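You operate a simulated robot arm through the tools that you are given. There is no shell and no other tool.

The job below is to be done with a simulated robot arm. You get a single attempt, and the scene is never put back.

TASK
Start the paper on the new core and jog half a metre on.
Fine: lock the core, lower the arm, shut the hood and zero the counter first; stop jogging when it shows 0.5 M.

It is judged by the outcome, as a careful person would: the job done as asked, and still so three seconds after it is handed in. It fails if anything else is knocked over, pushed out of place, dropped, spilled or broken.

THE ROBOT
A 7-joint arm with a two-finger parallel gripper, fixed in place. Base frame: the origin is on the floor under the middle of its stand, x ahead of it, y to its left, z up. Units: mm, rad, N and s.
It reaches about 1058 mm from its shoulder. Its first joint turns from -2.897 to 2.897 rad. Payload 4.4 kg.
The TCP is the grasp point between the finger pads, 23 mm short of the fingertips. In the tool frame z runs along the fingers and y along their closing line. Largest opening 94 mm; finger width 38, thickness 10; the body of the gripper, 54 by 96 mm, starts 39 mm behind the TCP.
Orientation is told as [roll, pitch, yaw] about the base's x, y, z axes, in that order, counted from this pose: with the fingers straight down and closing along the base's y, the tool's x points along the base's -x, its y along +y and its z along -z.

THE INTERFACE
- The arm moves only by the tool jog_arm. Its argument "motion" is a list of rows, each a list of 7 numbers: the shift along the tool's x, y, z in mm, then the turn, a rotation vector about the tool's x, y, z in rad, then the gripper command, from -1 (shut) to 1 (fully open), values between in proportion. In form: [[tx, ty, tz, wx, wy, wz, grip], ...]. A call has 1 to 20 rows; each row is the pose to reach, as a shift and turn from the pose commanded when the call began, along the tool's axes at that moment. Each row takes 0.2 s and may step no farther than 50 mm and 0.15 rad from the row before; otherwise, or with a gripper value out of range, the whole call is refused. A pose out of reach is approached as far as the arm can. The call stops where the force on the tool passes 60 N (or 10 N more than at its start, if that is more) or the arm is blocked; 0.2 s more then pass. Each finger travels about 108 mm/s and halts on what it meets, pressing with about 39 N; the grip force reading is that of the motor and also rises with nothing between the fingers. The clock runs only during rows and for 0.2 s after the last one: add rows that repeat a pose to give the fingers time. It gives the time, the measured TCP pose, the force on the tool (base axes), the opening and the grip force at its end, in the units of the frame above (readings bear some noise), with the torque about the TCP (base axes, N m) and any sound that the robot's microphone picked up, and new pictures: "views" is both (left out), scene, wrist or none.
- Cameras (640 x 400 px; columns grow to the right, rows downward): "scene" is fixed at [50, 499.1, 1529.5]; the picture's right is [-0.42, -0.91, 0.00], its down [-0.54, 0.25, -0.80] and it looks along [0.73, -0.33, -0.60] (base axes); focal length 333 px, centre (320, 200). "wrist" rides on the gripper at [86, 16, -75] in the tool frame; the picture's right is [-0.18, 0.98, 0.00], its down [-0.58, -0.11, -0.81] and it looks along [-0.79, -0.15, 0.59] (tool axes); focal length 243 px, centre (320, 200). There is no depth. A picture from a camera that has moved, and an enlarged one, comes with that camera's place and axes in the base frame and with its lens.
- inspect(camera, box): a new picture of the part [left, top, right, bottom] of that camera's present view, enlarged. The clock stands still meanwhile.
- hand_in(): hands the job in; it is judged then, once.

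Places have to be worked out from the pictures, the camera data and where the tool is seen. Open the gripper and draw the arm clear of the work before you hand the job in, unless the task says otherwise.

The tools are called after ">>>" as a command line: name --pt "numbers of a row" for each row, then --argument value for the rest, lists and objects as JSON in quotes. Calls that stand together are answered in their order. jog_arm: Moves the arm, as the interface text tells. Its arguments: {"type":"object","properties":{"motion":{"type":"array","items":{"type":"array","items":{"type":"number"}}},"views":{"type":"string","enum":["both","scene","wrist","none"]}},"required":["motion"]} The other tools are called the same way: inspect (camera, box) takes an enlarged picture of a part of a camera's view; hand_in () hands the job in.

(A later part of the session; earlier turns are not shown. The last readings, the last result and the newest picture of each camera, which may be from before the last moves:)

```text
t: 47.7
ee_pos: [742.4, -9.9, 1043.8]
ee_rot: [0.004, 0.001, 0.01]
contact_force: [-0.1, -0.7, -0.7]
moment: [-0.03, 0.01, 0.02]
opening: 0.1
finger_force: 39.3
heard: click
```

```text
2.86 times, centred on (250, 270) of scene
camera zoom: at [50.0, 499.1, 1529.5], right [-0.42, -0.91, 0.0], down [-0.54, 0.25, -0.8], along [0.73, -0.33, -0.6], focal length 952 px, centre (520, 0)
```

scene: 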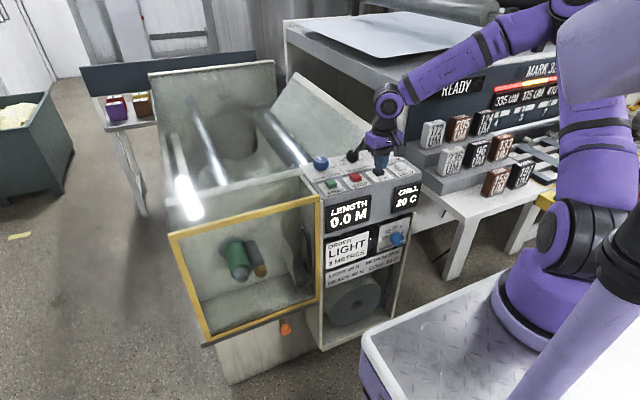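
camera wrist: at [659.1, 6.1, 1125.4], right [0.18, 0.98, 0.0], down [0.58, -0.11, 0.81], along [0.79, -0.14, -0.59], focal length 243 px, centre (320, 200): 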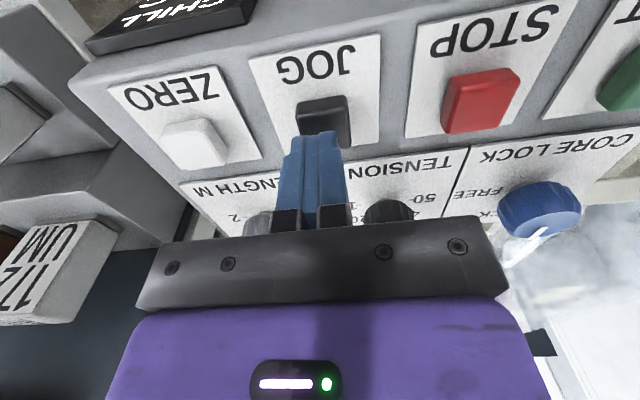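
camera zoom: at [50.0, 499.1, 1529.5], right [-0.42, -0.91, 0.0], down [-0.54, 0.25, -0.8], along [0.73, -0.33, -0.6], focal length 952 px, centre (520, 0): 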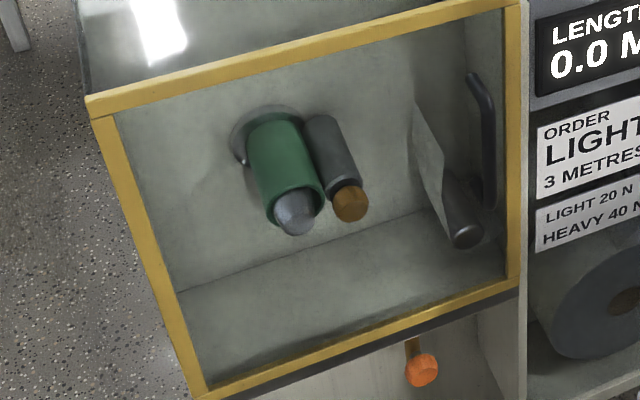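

There's still 0.0 M after about 0.5 s, so the jog may be slow. Time only runs during my moves, so I'll press and keep holding, ending the call while pressed, and read the counter.

>>> jog_arm --pt "0 0 10.5 0 0 0 -1" --pt "0 0 11 0 0 0 -1" --pt "0 0 11 0 0 0 -1" --pt "0 0 11 0 0 0 -1" --views "both"

>>> inspect --camera "scene" --box '[310, 130, 450, 235]'

>>> inspect --camera "scene" --box '[210, 220, 310, 290]'

```text
t: 48.7
ee_pos: [744.5, -10.1, 1036.1]
ee_rot: [0.005, -0.004, 0.008]
contact_force: [-1.7, -4.6, 43.0]
moment: [-0.14, 0.22, -0.01]
opening: 0.3
finger_force: 39.2
heard: click
camera wrist: at [657.8, 5.5, 1111.3], right [0.18, 0.98, 0.01], down [0.58, -0.11, 0.81], along [0.8, -0.14, -0.59], focal length 243 px, centre (320, 200)
```

scene: 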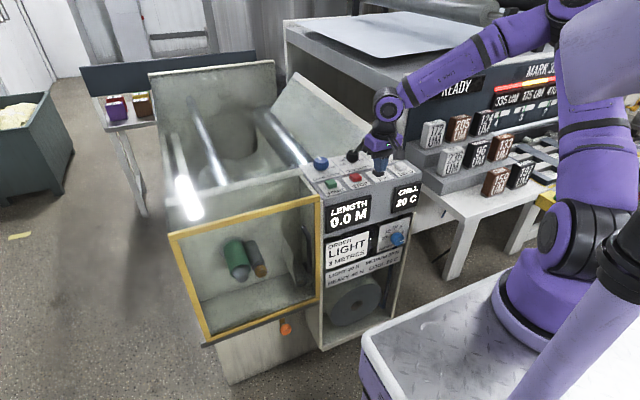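
wrist: 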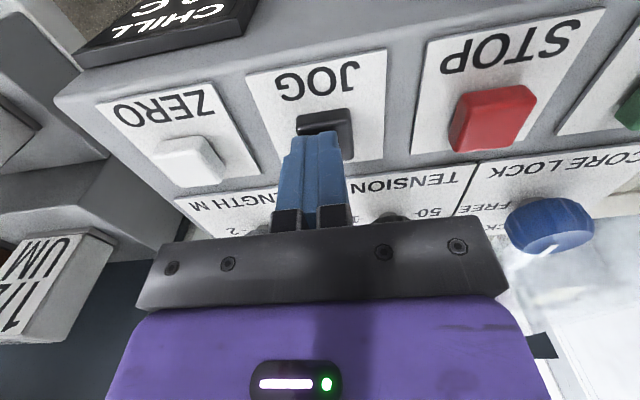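

```text
3.81 times, centred on (380, 182) of scene
camera zoom: at [50.0, 499.1, 1529.5], right [-0.42, -0.91, 0.0], down [-0.54, 0.25, -0.8], along [0.73, -0.33, -0.6], focal length 1269 px, centre (91, 267)
```

zoom: 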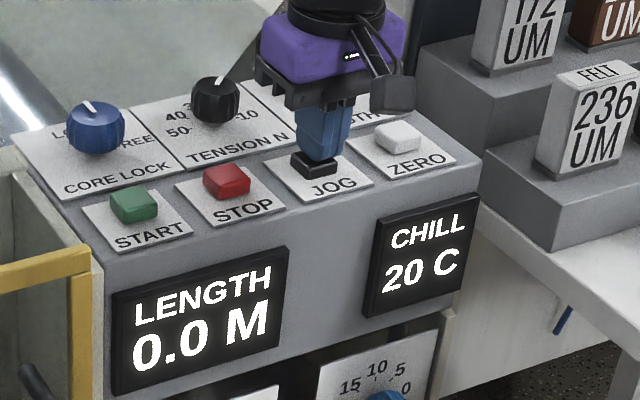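

```text
5.71 times, centred on (260, 255) of scene
camera zoom: at [50.0, 499.1, 1529.5], right [-0.42, -0.91, 0.0], down [-0.54, 0.25, -0.8], along [0.73, -0.33, -0.6], focal length 1903 px, centre (663, -114)
```

zoom: 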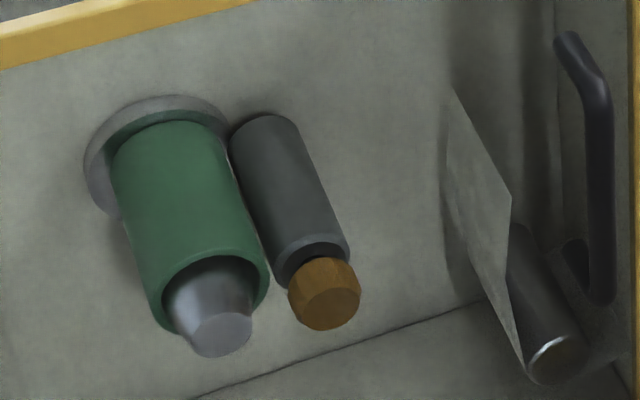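

JOG is firmly pressed at 43 N but the counter still shows 0.0 M. I'll hold about a second longer, with slightly less force, to see if anything moves.

>>> jog_arm --pt "0 0 -0.5 0 0 0 -1" --pt "0 0 -0.5 0 0 0 -1" --pt "0 0 -0.5 0 0 0 -1" --pt "0 0 -0.5 0 0 0 -1" --pt "0 0 -0.5 0 0 0 -1" --views "scene"

>>> inspect --camera "scene" --box '[310, 130, 450, 235]'

>>> inspect --camera "scene" --box '[210, 220, 310, 290]'

```text
t: 49.9
ee_pos: [743.3, -10.6, 1037.0]
ee_rot: [0.006, -0.002, 0.01]
contact_force: [4.9, -3.0, 38.0]
moment: [-0.11, 0.1, -0.05]
opening: 0.0
finger_force: 38.4
```

scene: 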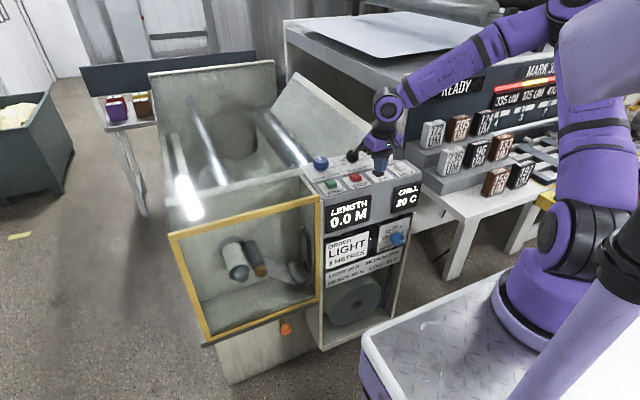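

```text
3.81 times, centred on (380, 182) of scene
camera zoom: at [50.0, 499.1, 1529.5], right [-0.42, -0.91, 0.0], down [-0.54, 0.25, -0.8], along [0.73, -0.33, -0.6], focal length 1269 px, centre (91, 267)
```

zoom: 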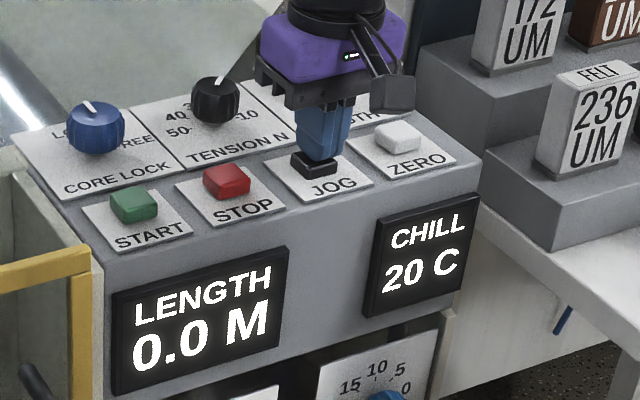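

```text
5.71 times, centred on (260, 255) of scene
camera zoom: at [50.0, 499.1, 1529.5], right [-0.42, -0.91, 0.0], down [-0.54, 0.25, -0.8], along [0.73, -0.33, -0.6], focal length 1903 px, centre (663, -114)
```

zoom: 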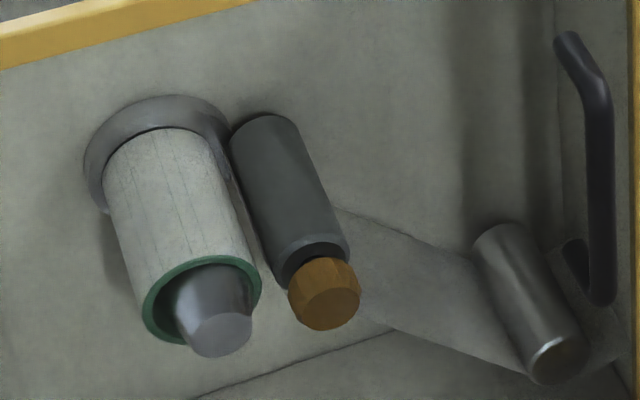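

The paper has caught: the core is now wrapped and the web runs from the guide roller to the nip. The counter is still at 0.0 M, so I'll keep holding in short increments and watch it.

>>> jog_arm --pt "0 0 0 0 0 0 -1" --pt "0 0 0 0 0 0 -1" --views "scene"

>>> inspect --camera "scene" --box '[310, 130, 450, 235]'

```text
t: 50.5
ee_pos: [744.7, -10.1, 1036.6]
ee_rot: [0.006, -0.001, 0.008]
contact_force: [4.8, -3.3, 39.4]
moment: [-0.07, 0.02, -0.02]
opening: 0.0
finger_force: 39.6
```

scene: 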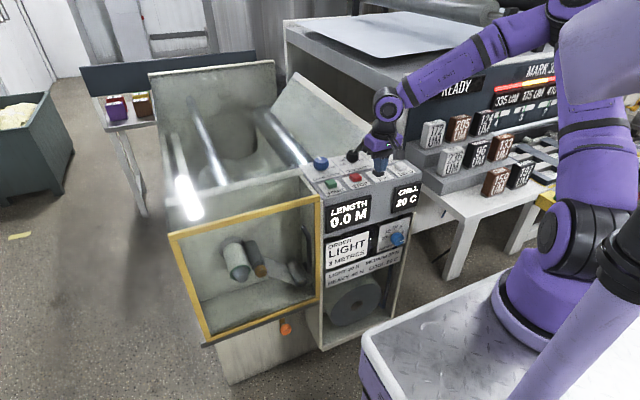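

```text
3.81 times, centred on (380, 182) of scene
camera zoom: at [50.0, 499.1, 1529.5], right [-0.42, -0.91, 0.0], down [-0.54, 0.25, -0.8], along [0.73, -0.33, -0.6], focal length 1269 px, centre (91, 267)
```

zoom: 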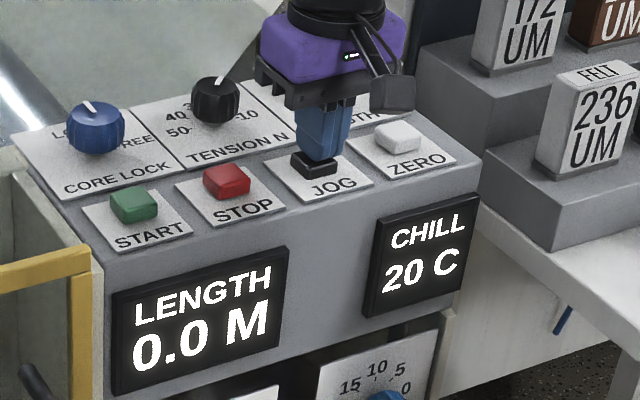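

Still 0.0 M and the force is steady at about 39 N. I'll keep holding in about 0.6 s increments.

>>> jog_arm --pt "0 0 0 0 0 0 -1" --pt "0 0 0 0 0 0 -1" --views "scene"

>>> inspect --camera "scene" --box '[310, 130, 450, 235]'

```text
t: 51.1
ee_pos: [743.4, -9.6, 1036.1]
ee_rot: [0.005, 0.0, 0.01]
contact_force: [5.0, -2.4, 38.9]
moment: [-0.05, 0.0, 0.01]
opening: 0.0
finger_force: 39.1
```

scene: 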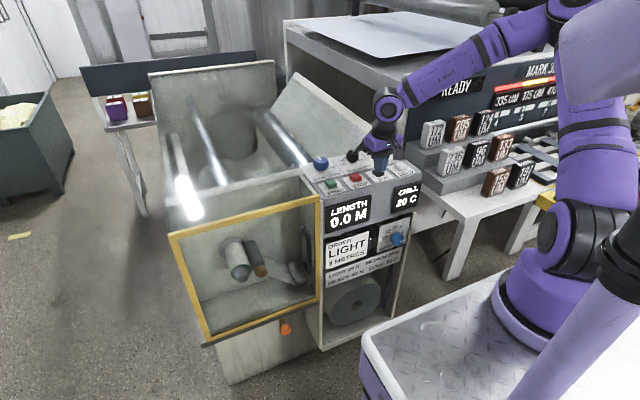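

```text
3.81 times, centred on (380, 182) of scene
camera zoom: at [50.0, 499.1, 1529.5], right [-0.42, -0.91, 0.0], down [-0.54, 0.25, -0.8], along [0.73, -0.33, -0.6], focal length 1269 px, centre (91, 267)
```

zoom: 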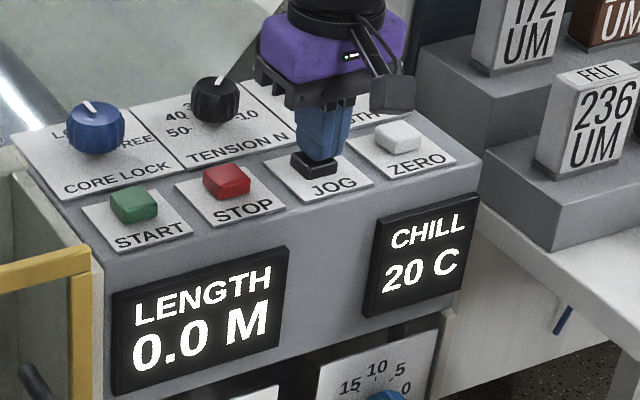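

>>> jog_arm --pt "0 0 0 0 0 0 -1" --pt "0 0 0 0 0 0 -1" --pt "0 0 0 0 0 0 -1" --views "none"

>>> inspect --camera "scene" --box '[310, 130, 450, 235]'

>>> inspect --camera "scene" --box '[210, 220, 310, 290]'

```text
t: 51.9
ee_pos: [743.5, -10.5, 1035.6]
ee_rot: [0.006, -0.002, 0.009]
contact_force: [5.4, -2.1, 39.6]
moment: [-0.08, 0.01, 0.0]
opening: 0.0
finger_force: 38.9
```

```text
3.81 times, centred on (380, 182) of scene
camera zoom: at [50.0, 499.1, 1529.5], right [-0.42, -0.91, 0.0], down [-0.54, 0.25, -0.8], along [0.73, -0.33, -0.6], focal length 1269 px, centre (91, 267)
```

zoom: 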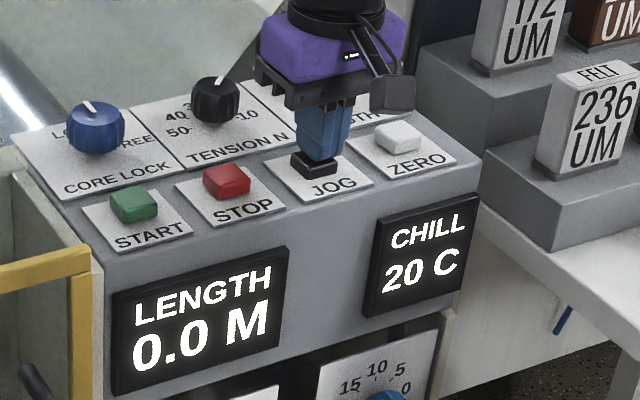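

```text
5.71 times, centred on (260, 255) of scene
camera zoom: at [50.0, 499.1, 1529.5], right [-0.42, -0.91, 0.0], down [-0.54, 0.25, -0.8], along [0.73, -0.33, -0.6], focal length 1903 px, centre (663, -114)
```

zoom: 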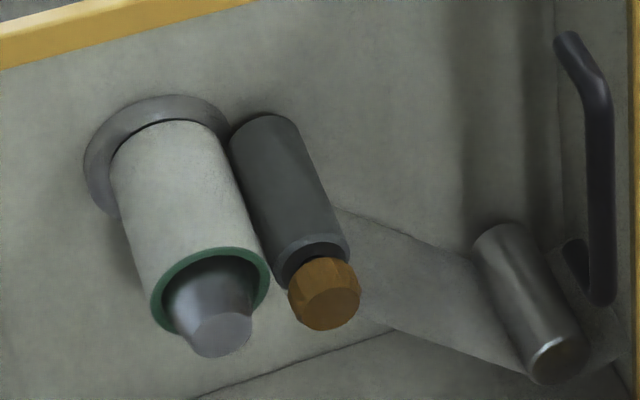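

The core surface looks different between pictures, so it seems to be turning slowly while the counter still reads 0.0 M. I'll keep holding.

>>> jog_arm --pt "0 0 0 0 0 0 -1" --pt "0 0 0 0 0 0 -1" --pt "0 0 0 0 0 0 -1" --pt "0 0 0 0 0 0 -1" --views "none"

>>> inspect --camera "scene" --box '[310, 130, 450, 235]'

>>> inspect --camera "scene" --box '[210, 220, 310, 290]'

```text
t: 52.9
ee_pos: [744.2, -9.8, 1036.9]
ee_rot: [0.007, -0.002, 0.009]
contact_force: [5.6, -1.7, 39.9]
moment: [-0.04, 0.06, -0.03]
opening: 0.0
finger_force: 38.9
```

```text
3.81 times, centred on (380, 182) of scene
camera zoom: at [50.0, 499.1, 1529.5], right [-0.42, -0.91, 0.0], down [-0.54, 0.25, -0.8], along [0.73, -0.33, -0.6], focal length 1269 px, centre (91, 267)
```

zoom: 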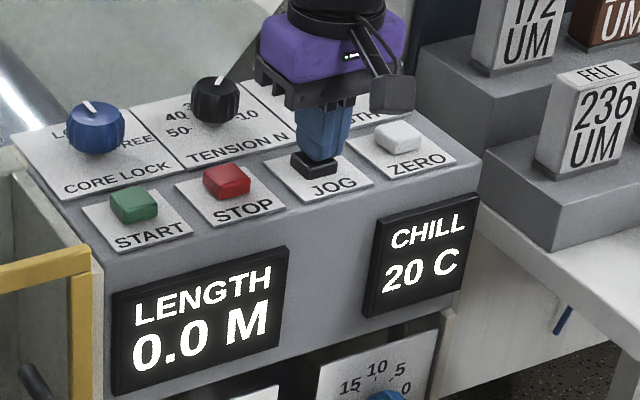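

```text
5.71 times, centred on (260, 255) of scene
camera zoom: at [50.0, 499.1, 1529.5], right [-0.42, -0.91, 0.0], down [-0.54, 0.25, -0.8], along [0.73, -0.33, -0.6], focal length 1903 px, centre (663, -114)
```

zoom: 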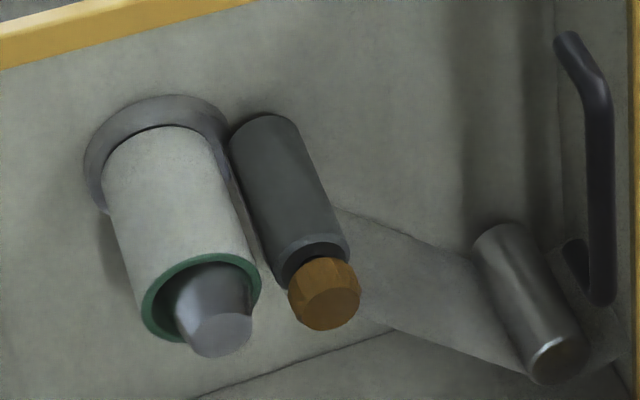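

The counter hasn't moved yet and the core seems to shift position between pictures. I'll hold one more short step and look at the core closely.

>>> jog_arm --pt "0 0 0 0 0 0 -1" --views "scene"

>>> inspect --camera "scene" --box '[210, 230, 290, 285]'

>>> inspect --camera "scene" --box '[320, 185, 380, 235]'

```text
t: 53.3
ee_pos: [744.4, -10.5, 1036.5]
ee_rot: [0.005, -0.002, 0.009]
contact_force: [4.6, -2.3, 40.4]
moment: [-0.06, -0.01, 0.02]
opening: 0.0
finger_force: 38.8
```

scene: 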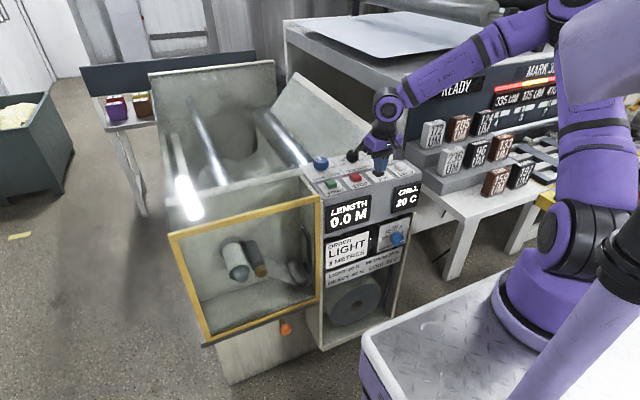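

```text
7.27 times, centred on (250, 258) of scene
camera zoom: at [50.0, 499.1, 1529.5], right [-0.42, -0.91, 0.0], down [-0.54, 0.25, -0.8], along [0.73, -0.33, -0.6], focal length 2422 px, centre (829, -218)
```

zoom: 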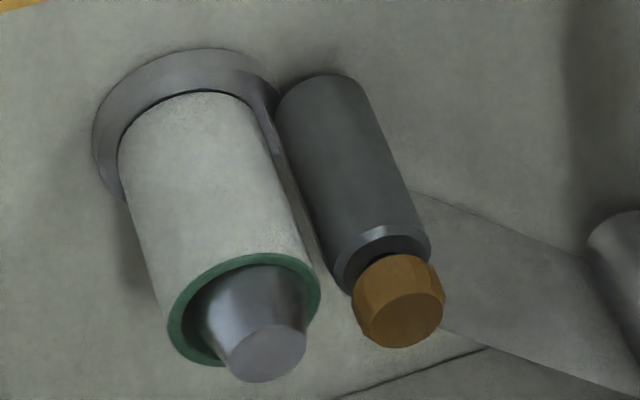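

```text
8.00 times, centred on (350, 210) of scene
camera zoom: at [50.0, 499.1, 1529.5], right [-0.42, -0.91, 0.0], down [-0.54, 0.25, -0.8], along [0.73, -0.33, -0.6], focal length 2664 px, centre (80, 120)
```

zoom: 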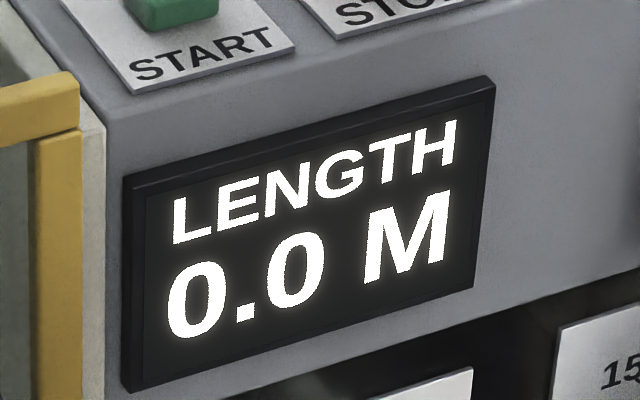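

The core's end shifts a few millimetres between frames, which fits slow rotation, and the counter is still at 0.0 M. I'll hold about a second more and compare.

>>> jog_arm --pt "0 0 0 0 0 0 -1" --pt "0 0 0 0 0 0 -1" --pt "0 0 0 0 0 0 -1" --pt "0 0 0 0 0 0 -1" --views "scene"

>>> inspect --camera "scene" --box '[210, 230, 290, 285]'

>>> inspect --camera "scene" --box '[320, 185, 380, 235]'

```text
t: 54.3
ee_pos: [743.7, -9.9, 1036.8]
ee_rot: [0.004, -0.001, 0.009]
contact_force: [4.0, -0.8, 40.1]
moment: [-0.09, 0.02, 0.0]
opening: 0.0
finger_force: 38.1
```

scene: 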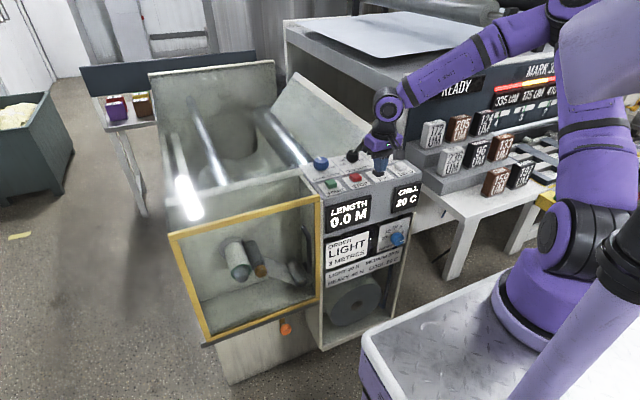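

```text
7.27 times, centred on (250, 258) of scene
camera zoom: at [50.0, 499.1, 1529.5], right [-0.42, -0.91, 0.0], down [-0.54, 0.25, -0.8], along [0.73, -0.33, -0.6], focal length 2422 px, centre (829, -218)
```

zoom: 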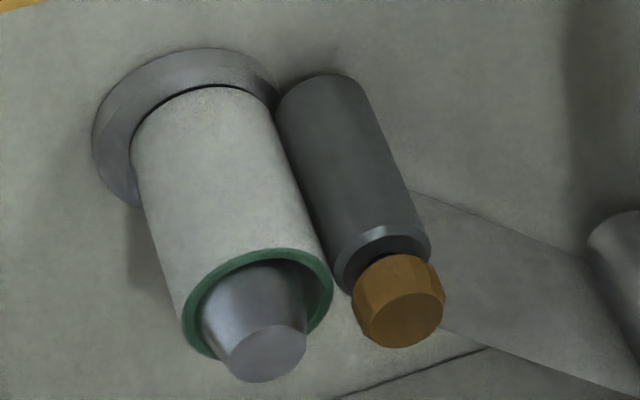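

```text
8.00 times, centred on (350, 210) of scene
camera zoom: at [50.0, 499.1, 1529.5], right [-0.42, -0.91, 0.0], down [-0.54, 0.25, -0.8], along [0.73, -0.33, -0.6], focal length 2664 px, centre (80, 120)
```

zoom: 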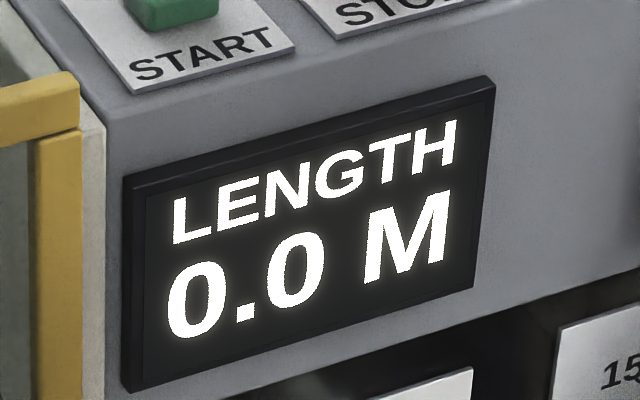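

The core appears to turn slightly off-centre but the counter still reads 0.0 M. I'll keep JOG held and sample at short intervals to work out the turning rate.

>>> jog_arm --pt "0 0 0 0 0 0 -1" --views "none"

>>> inspect --camera "scene" --box '[210, 180, 390, 290]'

```text
t: 54.7
ee_pos: [742.5, -10.3, 1036.9]
ee_rot: [0.006, -0.001, 0.01]
contact_force: [4.8, -1.6, 39.8]
moment: [-0.04, 0.03, 0.02]
opening: 0.0
finger_force: 38.8
```

```text
3.56 times, centred on (300, 235) of scene
camera zoom: at [50.0, 499.1, 1529.5], right [-0.42, -0.91, 0.0], down [-0.54, 0.25, -0.8], along [0.73, -0.33, -0.6], focal length 1184 px, centre (391, 76)
```

zoom: 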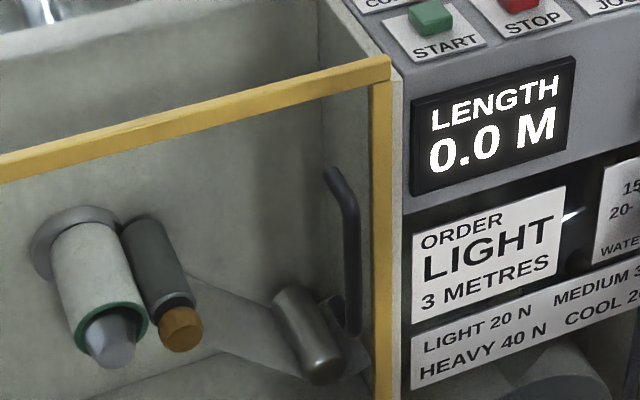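

>>> jog_arm --pt "0 0 0 0 0 0 -1" --pt "0 0 0 0 0 0 -1" --views "none"

>>> inspect --camera "scene" --box '[210, 180, 390, 290]'

```text
t: 55.3
ee_pos: [743.8, -10.7, 1035.9]
ee_rot: [0.006, -0.001, 0.009]
contact_force: [3.8, -0.3, 40.3]
moment: [-0.06, 0.07, -0.01]
opening: 0.1
finger_force: 38.4
```

```text
3.56 times, centred on (300, 235) of scene
camera zoom: at [50.0, 499.1, 1529.5], right [-0.42, -0.91, 0.0], down [-0.54, 0.25, -0.8], along [0.73, -0.33, -0.6], focal length 1184 px, centre (391, 76)
```

zoom: 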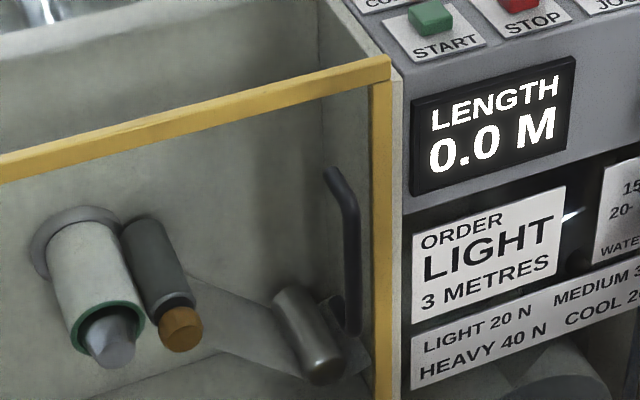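

>>> jog_arm --pt "0 0 0 0 0 0 -1" --pt "0 0 0 0 0 0 -1" --pt "0 0 0 0 0 0 -1" --views "none"

>>> inspect --camera "scene" --box '[210, 180, 390, 290]'

```text
t: 56.1
ee_pos: [742.8, -9.5, 1036.0]
ee_rot: [0.003, -0.002, 0.008]
contact_force: [3.6, -1.0, 39.7]
moment: [-0.02, 0.05, -0.01]
opening: 0.1
finger_force: 38.5
```

```text
3.56 times, centred on (300, 235) of scene
camera zoom: at [50.0, 499.1, 1529.5], right [-0.42, -0.91, 0.0], down [-0.54, 0.25, -0.8], along [0.73, -0.33, -0.6], focal length 1184 px, centre (391, 76)
```

zoom: 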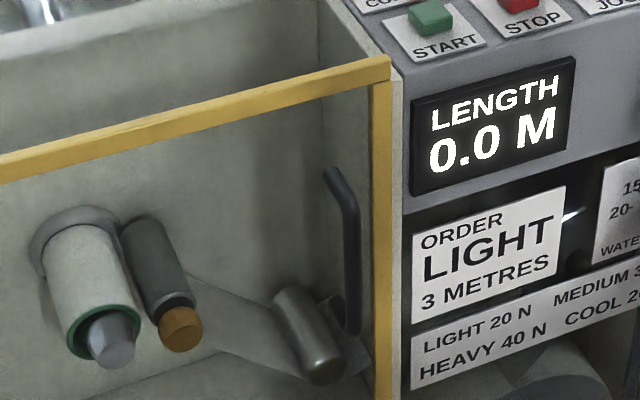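

Eight seconds of jogging with no count is odd. I'll release JOG now so I can't overshoot, then see whether the display updates.

>>> jog_arm --pt "0 0 -8 0 0 0 -1" --pt "0 0 -16 0 0 0 -1" --pt "0 0 -16 0 0 0 -1" --views "both"

>>> inspect --camera "scene" --box '[210, 180, 390, 290]'

>>> inspect --camera "scene" --box '[210, 230, 290, 285]'

>>> inspect --camera "scene" --box '[295, 140, 415, 215]'

```text
t: 56.9
ee_pos: [745.1, -10.3, 1052.3]
ee_rot: [0.004, 0.002, 0.009]
contact_force: [0.3, 0.2, 0.1]
moment: [-0.02, 0.02, 0.01]
opening: 0.0
finger_force: 39.8
camera wrist: at [658.4, 5.5, 1127.0], right [0.18, 0.98, 0.0], down [0.58, -0.11, 0.81], along [0.79, -0.14, -0.59], focal length 243 px, centre (320, 200)
```

scene: 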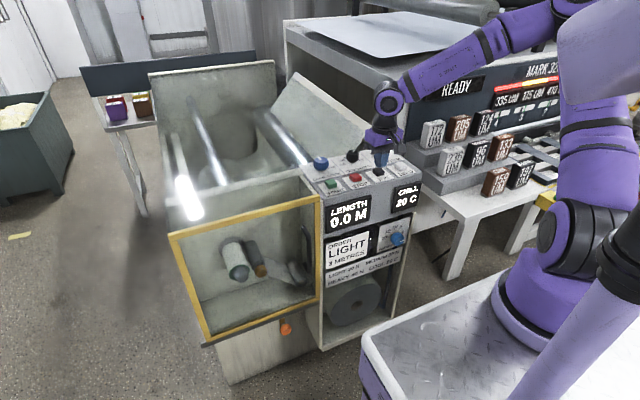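
wrist: 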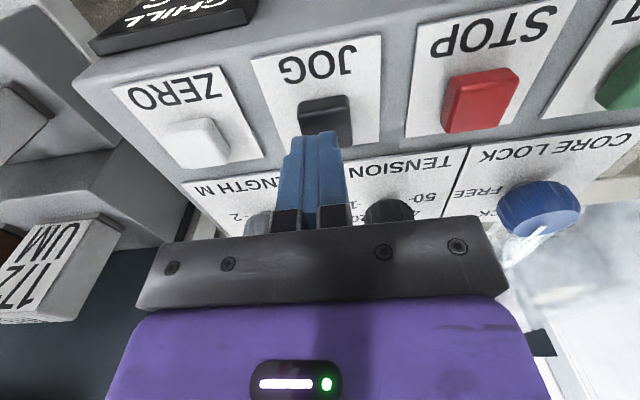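

```text
3.56 times, centred on (300, 235) of scene
camera zoom: at [50.0, 499.1, 1529.5], right [-0.42, -0.91, 0.0], down [-0.54, 0.25, -0.8], along [0.73, -0.33, -0.6], focal length 1184 px, centre (391, 76)
```

zoom: 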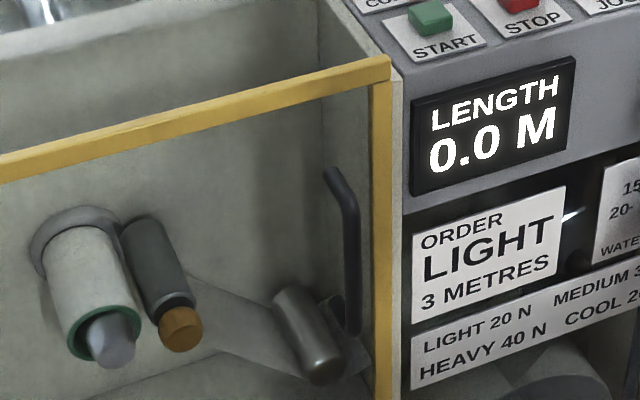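

```text
7.27 times, centred on (250, 258) of scene
camera zoom: at [50.0, 499.1, 1529.5], right [-0.42, -0.91, 0.0], down [-0.54, 0.25, -0.8], along [0.73, -0.33, -0.6], focal length 2422 px, centre (829, -218)
```

zoom: 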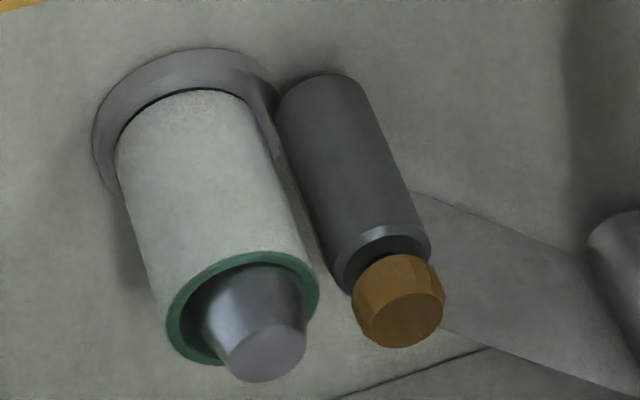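

```text
5.33 times, centred on (355, 178) of scene
camera zoom: at [50.0, 499.1, 1529.5], right [-0.42, -0.91, 0.0], down [-0.54, 0.25, -0.8], along [0.73, -0.33, -0.6], focal length 1776 px, centre (133, 320)
```

zoom: 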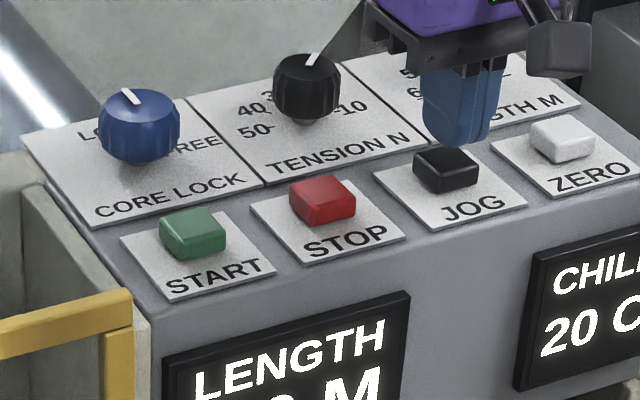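

The core stopped when I released JOG, and the counter still reads 0.0 M. The core turns slightly off-centre and I see a gap between it and the lay-on roller, so the nip may not be closed and no paper is being drawn. I'll take a frontal wrist-camera look through the glass.

>>> jog_arm --pt "0 0 -50 0 0 0 -1" --pt "35 30 -80 0 0 0 -1" --pt "70 60 -80 0 0 0 -1" --pt "105 90 -80 0 0 0 -1" --pt "140 120 -80 0 0 0 -1" --pt "165 155 -80 0 0 0 -1" --pt "190 195 -80 0 0 0 -1" --pt "205 235 -70 0 0 0 -1" --pt "207 280 -50 0 -0.1 0 -1" --pt "207 320 -25 0 -0.2 0 -1" --pt "207 355 0 0 -0.3 0 -1" --pt "207 389 30 0 -0.4 0 -1" --pt "207 389 65 0 -0.5 0 -1" --pt "207 389 100 0 -0.6 0 -1" --pt "207 389 130 0 -0.7 0 -1" --pt "207 389 152 0 -0.79 0 -1"

>>> inspect --camera "wrist" --box '[190, 0, 470, 150]'

```text
refused: row 2 steps farther than a row can; nothing moved
```

```text
2.29 times, centred on (330, 75) of wrist
camera zoom: at [658.4, 5.5, 1127.0], right [0.18, 0.98, 0.0], down [0.58, -0.11, 0.81], along [0.79, -0.14, -0.59], focal length 555 px, centre (297, 486)
```

zoom: 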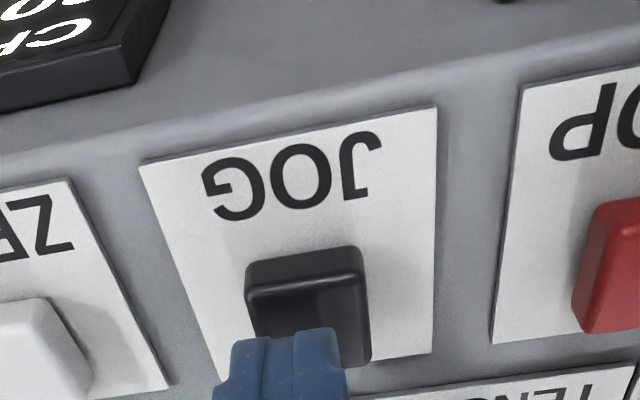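

One step was too long, so I'll re-send it with gentler rows.

>>> jog_arm --pt "0 0 -45 0 0 0 -1" --pt "25 25 -75 0 0 0 -1" --pt "60 55 -80 0 0 0 -1" --pt "95 85 -80 0 0 0 -1" --pt "130 117 -80 0 0 0 -1" --pt "160 152 -80 0 0 0 -1" --pt "187 190 -80 0 0 0 -1" --pt "203 230 -70 0 0 0 -1" --pt "207 270 -50 0 -0.1 0 -1" --pt "207 305 -25 0 -0.2 0 -1" --pt "207 340 0 0 -0.3 0 -1" --pt "207 375 28 0 -0.4 0 -1" --pt "207 389 62 0 -0.5 0 -1" --pt "207 389 97 0 -0.6 0 -1" --pt "207 389 128 0 -0.7 0 -1" --pt "207 389 152 0 -0.79 0 -1"

>>> inspect --camera "wrist" --box '[190, 0, 470, 150]'

```text
t: 60.3
ee_pos: [535.2, 378.0, 902.3]
ee_rot: [0.009, -0.792, 0.003]
contact_force: [0.4, -0.4, 0.0]
moment: [0.01, 0.01, 0.0]
opening: 0.0
finger_force: 39.0
camera wrist: at [421.0, 393.6, 892.9], right [0.12, 0.98, 0.14], down [-0.16, -0.12, 0.98], along [0.98, -0.14, 0.15], focal length 243 px, centre (320, 200)
```

scene: 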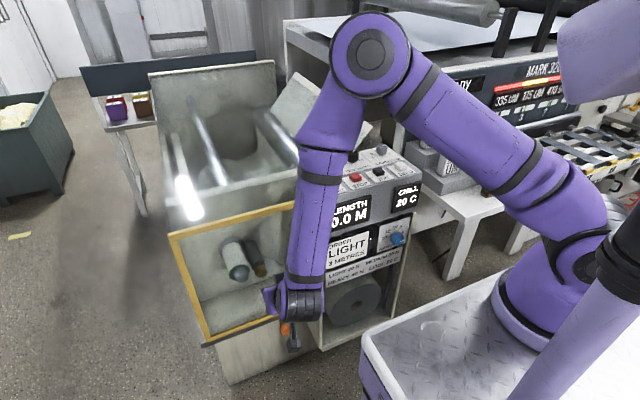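
wrist: 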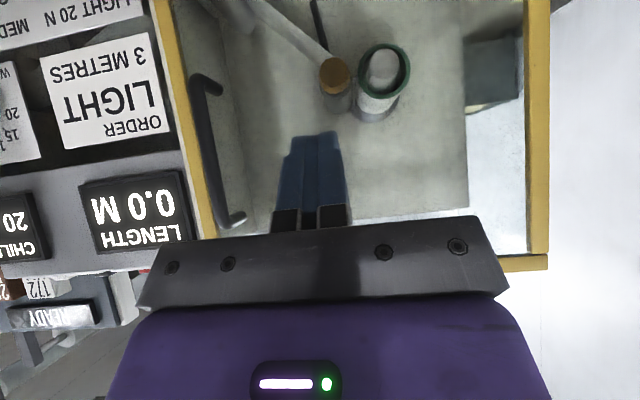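

```text
2.29 times, centred on (330, 75) of wrist
camera zoom: at [421.0, 393.6, 892.9], right [0.12, 0.98, 0.14], down [-0.16, -0.12, 0.98], along [0.98, -0.14, 0.15], focal length 555 px, centre (297, 486)
```

zoom: 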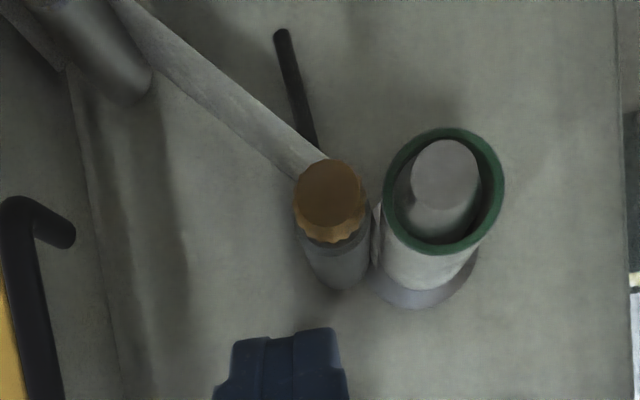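

>>> inspect --camera "wrist" --box '[300, 30, 430, 130]'

>>> inspect --camera "scene" --box '[210, 220, 310, 290]'

```text
4.00 times, centred on (365, 80) of wrist
camera zoom: at [421.0, 393.6, 892.9], right [0.12, 0.98, 0.14], down [-0.16, -0.12, 0.98], along [0.98, -0.14, 0.15], focal length 970 px, centre (140, 680)
```

zoom: 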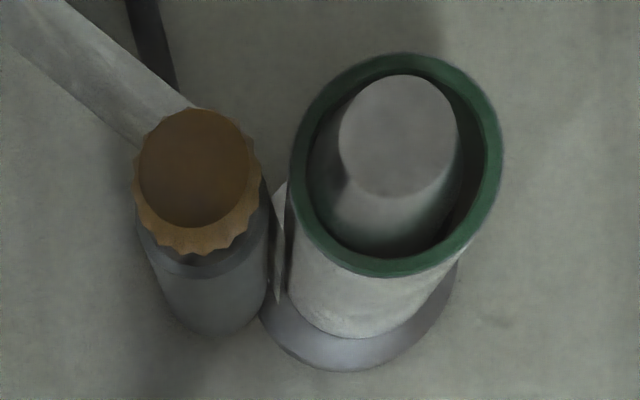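

```text
5.71 times, centred on (260, 255) of scene
camera zoom: at [50.0, 499.1, 1529.5], right [-0.42, -0.91, 0.0], down [-0.54, 0.25, -0.8], along [0.73, -0.33, -0.6], focal length 1903 px, centre (663, -114)
```

zoom: 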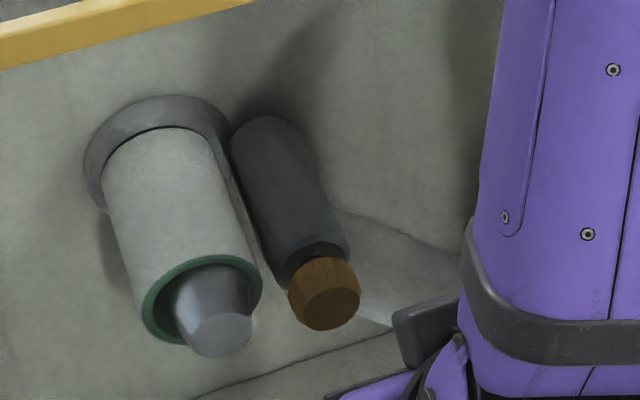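

The frontal view shows a gap of several millimetres between the roller and the wrapped core. The core was clamped off-centre, so its first turns pushed the roller away and no paper is being drawn or counted. I'll open the hood partway, press the arm back against the core, re-close and try again, starting with the hood handle.

>>> jog_arm --pt "-6 -29 13 0 -0.085 0 0" --pt "-12 -58 27 0 -0.17 0 0.28" --pt "-17 -87 41 0 -0.256 0 0.28" --pt "-23 -116 54.6 0 -0.342 0 0.28" --pt "-23 -116 54.6 0 -0.342 0 0.28"

>>> inspect --camera "wrist" --box '[160, 0, 480, 230]'

```text
t: 61.5
ee_pos: [589.2, 262.8, 879.3]
ee_rot: [0.011, -1.134, -0.003]
contact_force: [0.5, -0.2, 0.2]
moment: [0.02, 0.03, -0.01]
opening: 60.3
finger_force: 0.0
camera wrist: at [485.5, 278.7, 832.5], right [0.07, 0.98, 0.17], down [-0.48, -0.12, 0.87], along [0.87, -0.14, 0.47], focal length 243 px, centre (320, 200)
```

scene: 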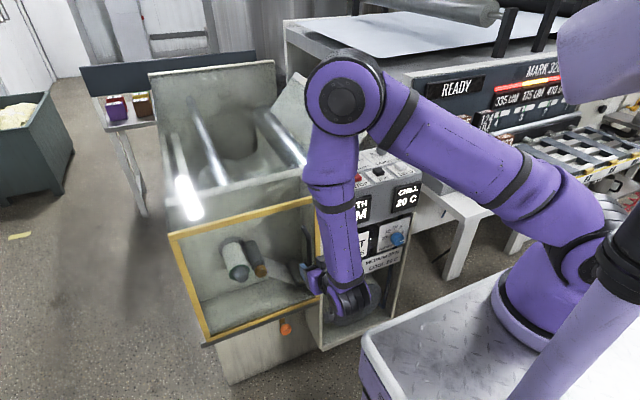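
wrist: 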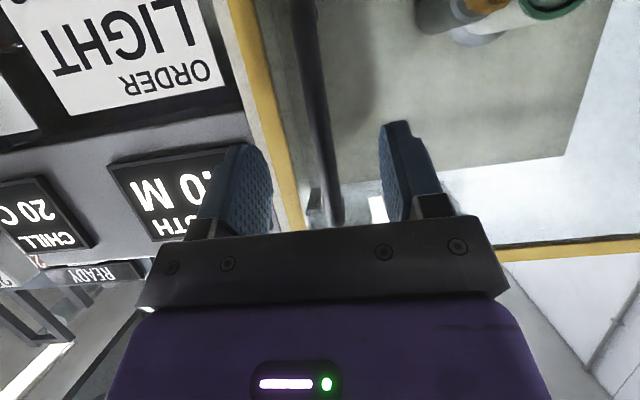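

```text
1.74 times, centred on (320, 115) of wrist
camera zoom: at [485.5, 278.7, 832.5], right [0.07, 0.98, 0.17], down [-0.48, -0.12, 0.87], along [0.87, -0.14, 0.47], focal length 422 px, centre (320, 348)
```

zoom: 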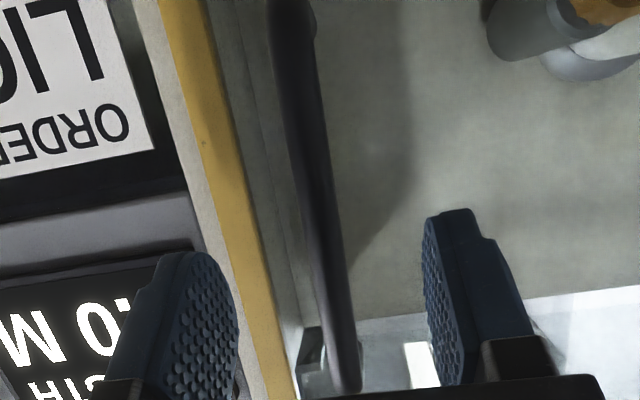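

The handle bar is between the fingers at y≈265, so I'll move onto it and close.

>>> jog_arm --pt "-5 1 26 0 0 0 0.28" --pt "-10 2 47 0 0 0 0.28" --pt "-11 2 51.7 0 0 0 0.28" --pt "-11 2 51.7 0 0 0 0" --pt "-11 2 51.7 0 0 0 -0.5" --pt "-11 2 51.7 0 0 0 -1" --pt "-11 2 51.7 0 0 0 -1" --views "wrist"

```text
t: 63.1
ee_pos: [642.1, 265.1, 867.3]
ee_rot: [0.006, -1.132, 0.0]
contact_force: [1.7, -3.5, 0.8]
moment: [-1.08, 0.35, 0.03]
opening: 13.7
finger_force: 44.8
camera wrist: at [537.9, 280.9, 820.2], right [0.07, 0.98, 0.17], down [-0.48, -0.12, 0.87], along [0.87, -0.14, 0.47], focal length 243 px, centre (320, 200)
```

wrist: 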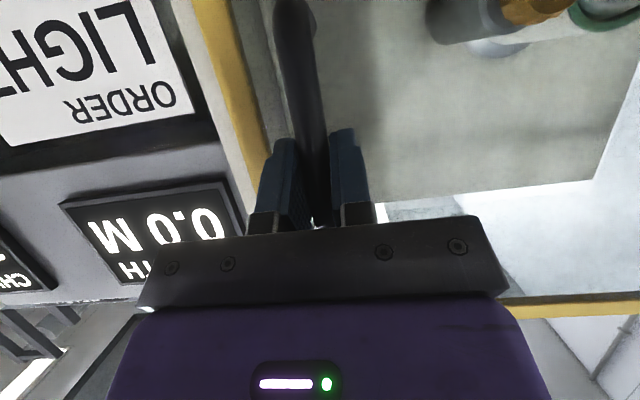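

I have the handle again. Before opening, I'll nudge the hood toward shut to check whether it was really against its stop.

>>> jog_arm --pt "0 -2 0 0 0 0 -1" --pt "0 -4 0 0 0 0 -1" --pt "0 -6 0 0 0 0 -1" --views "none"

```text
t: 63.9
ee_pos: [641.6, 263.0, 865.6]
ee_rot: [0.016, -1.134, -0.001]
contact_force: [0.1, 18.6, 2.0]
moment: [-1.17, 0.92, 0.03]
opening: 14.0
finger_force: 45.2
```

The hood resists at y≈263, so it really was shut. Now I'll slide it open about 260 mm to reach the arm knob.

>>> jog_arm --pt "0 10 0 0 0 0 -1" --pt "0 30 0 0 0 0 -1" --pt "0 55 0 0 0 0 -1" --pt "0 80 0 0 0 0 -1" --pt "0 105 0 0 0 0 -1" --pt "0 130 0 0 0 0 -1" --pt "0 155 0 0 0 0 -1" --pt "0 180 0 0 0 0 -1" --pt "0 205 0 0 0 0 -1" --pt "0 230 0 0 0 0 -1" --pt "0 250 0 0 0 0 -1" --pt "0 266 0 0 0 0 -1"

```text
t: 66.5
ee_pos: [638.7, 525.0, 865.8]
ee_rot: [0.01, -1.132, -0.001]
contact_force: [26.4, -0.5, -7.8]
moment: [-0.96, 0.08, 0.0]
opening: 13.9
finger_force: 44.8
camera wrist: at [535.2, 540.8, 820.6], right [0.07, 0.98, 0.17], down [-0.48, -0.12, 0.87], along [0.87, -0.14, 0.46], focal length 243 px, centre (320, 200)
```

scene: 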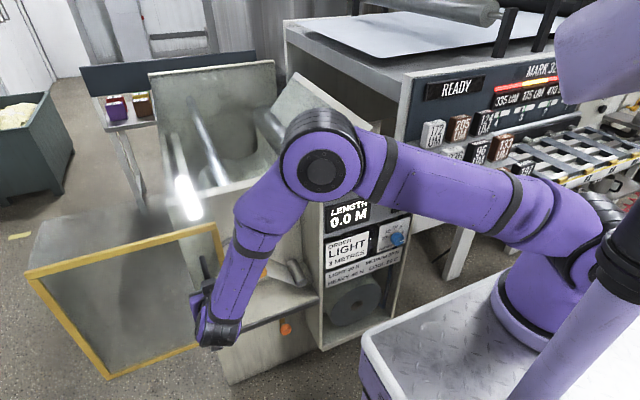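
wrist: 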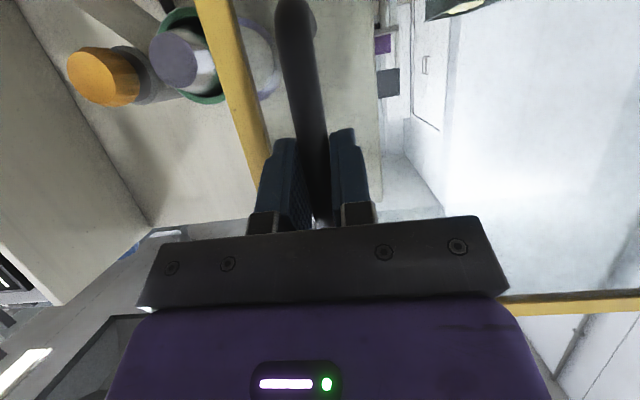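

The hood is open far enough. I'll release the handle, back out, and close the fingers to act as a pusher again.

>>> jog_arm --pt "0 0 0 0 0 0 -0.5" --pt "0 0 0 0 0 0 0.2" --pt "0 0 -25 0 0 0 0.2" --pt "0 0 -60 0 0 0 0.2" --pt "0 -40 -60 0 0 0 -0.3" --pt "0 -80 -60 0 0 0 -1" --pt "0 -120 -60 0 0 0 -1" --pt "0 -160 -60 0 0 0 -1" --pt "0 -188 -55 0 0 0 -1"

>>> inspect --camera "wrist" --box '[180, 0, 480, 190]'

>>> inspect --camera "scene" --box '[190, 210, 330, 300]'

```text
t: 68.5
ee_pos: [588.3, 336.6, 890.0]
ee_rot: [0.009, -1.132, -0.003]
contact_force: [-0.2, -0.2, 0.8]
moment: [0.0, 0.04, -0.02]
opening: 0.2
finger_force: 38.6
camera wrist: at [485.4, 351.8, 843.9], right [0.07, 0.98, 0.17], down [-0.48, -0.12, 0.87], along [0.87, -0.14, 0.47], focal length 243 px, centre (320, 200)
```

scene: 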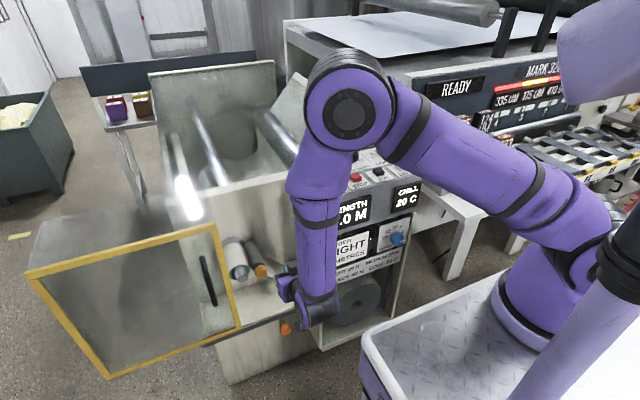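
wrist: 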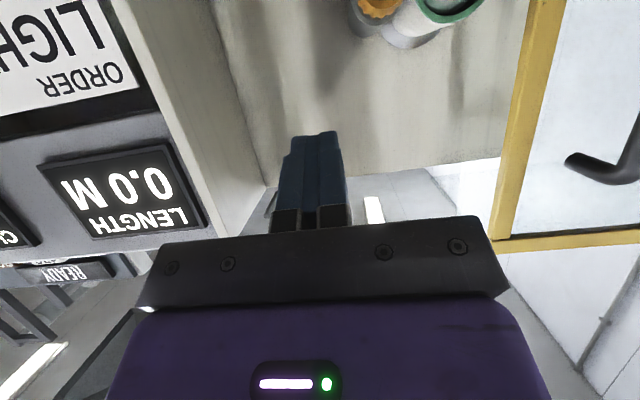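

```text
2.11 times, centred on (330, 95) of wrist
camera zoom: at [485.4, 351.8, 843.9], right [0.07, 0.98, 0.17], down [-0.48, -0.12, 0.87], along [0.87, -0.14, 0.47], focal length 511 px, centre (299, 421)
```

zoom: 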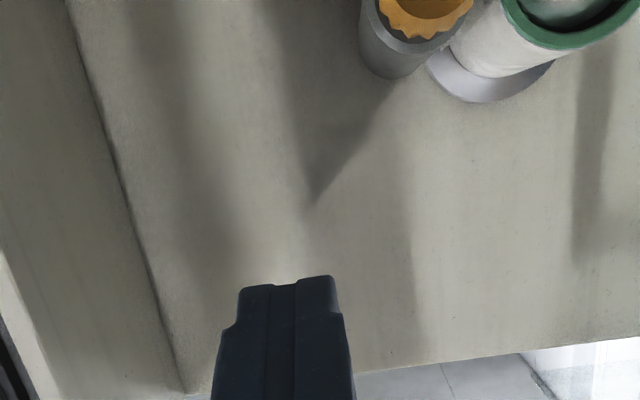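

```text
4.44 times, centred on (260, 255) of scene
camera zoom: at [50.0, 499.1, 1529.5], right [-0.42, -0.91, 0.0], down [-0.54, 0.25, -0.8], along [0.73, -0.33, -0.6], focal length 1480 px, centre (587, -44)
```

zoom: 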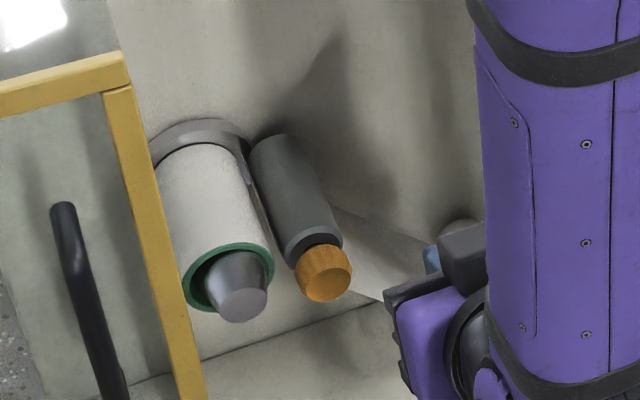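

The nip gap is clear to see and the knob is at about (712, 390, 789). I'll bring the closed fingers in on its −y side.

>>> jog_arm --pt "9 0 34 0 0 0 -1" --pt "18 0 68 0 0 0 -1" --pt "27 0 102 0 0 0 -1" --pt "35.4 0 134 0 0 0 -1" --pt "35.4 8 134 0 0 0 -1" --pt "35.4 14 134 0 0 0 -1"

>>> inspect --camera "wrist" --box '[180, 0, 480, 190]'

```text
t: 69.9
ee_pos: [698.8, 350.7, 800.9]
ee_rot: [0.01, -1.133, -0.003]
contact_force: [0.2, -0.4, 0.2]
moment: [0.01, 0.0, 0.0]
opening: 0.2
finger_force: 39.0
camera wrist: at [594.2, 367.1, 754.5], right [0.07, 0.98, 0.17], down [-0.48, -0.12, 0.87], along [0.87, -0.14, 0.47], focal length 243 px, centre (320, 200)
```

scene: 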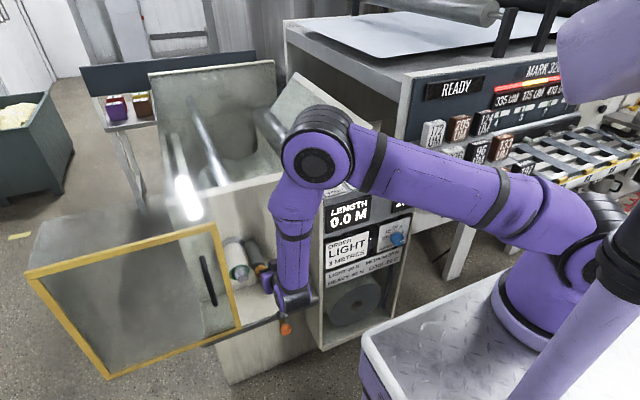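
wrist: 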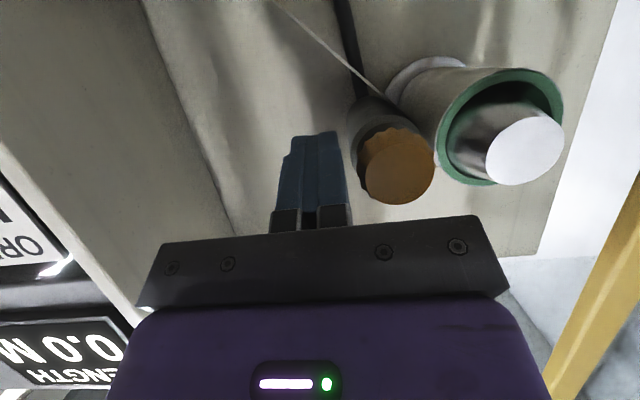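

```text
2.11 times, centred on (330, 95) of wrist
camera zoom: at [594.2, 367.1, 754.5], right [0.07, 0.98, 0.17], down [-0.48, -0.12, 0.87], along [0.87, -0.14, 0.47], focal length 511 px, centre (299, 421)
```

zoom: 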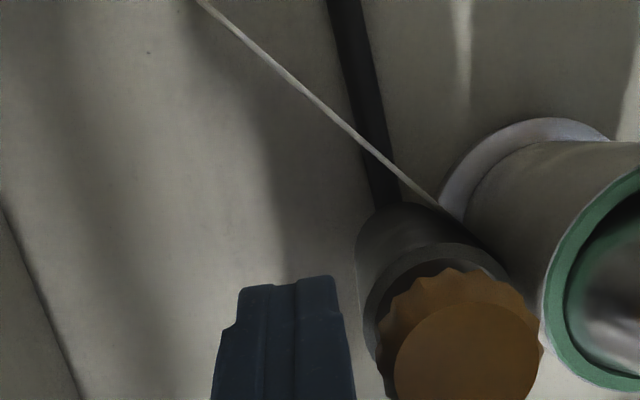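

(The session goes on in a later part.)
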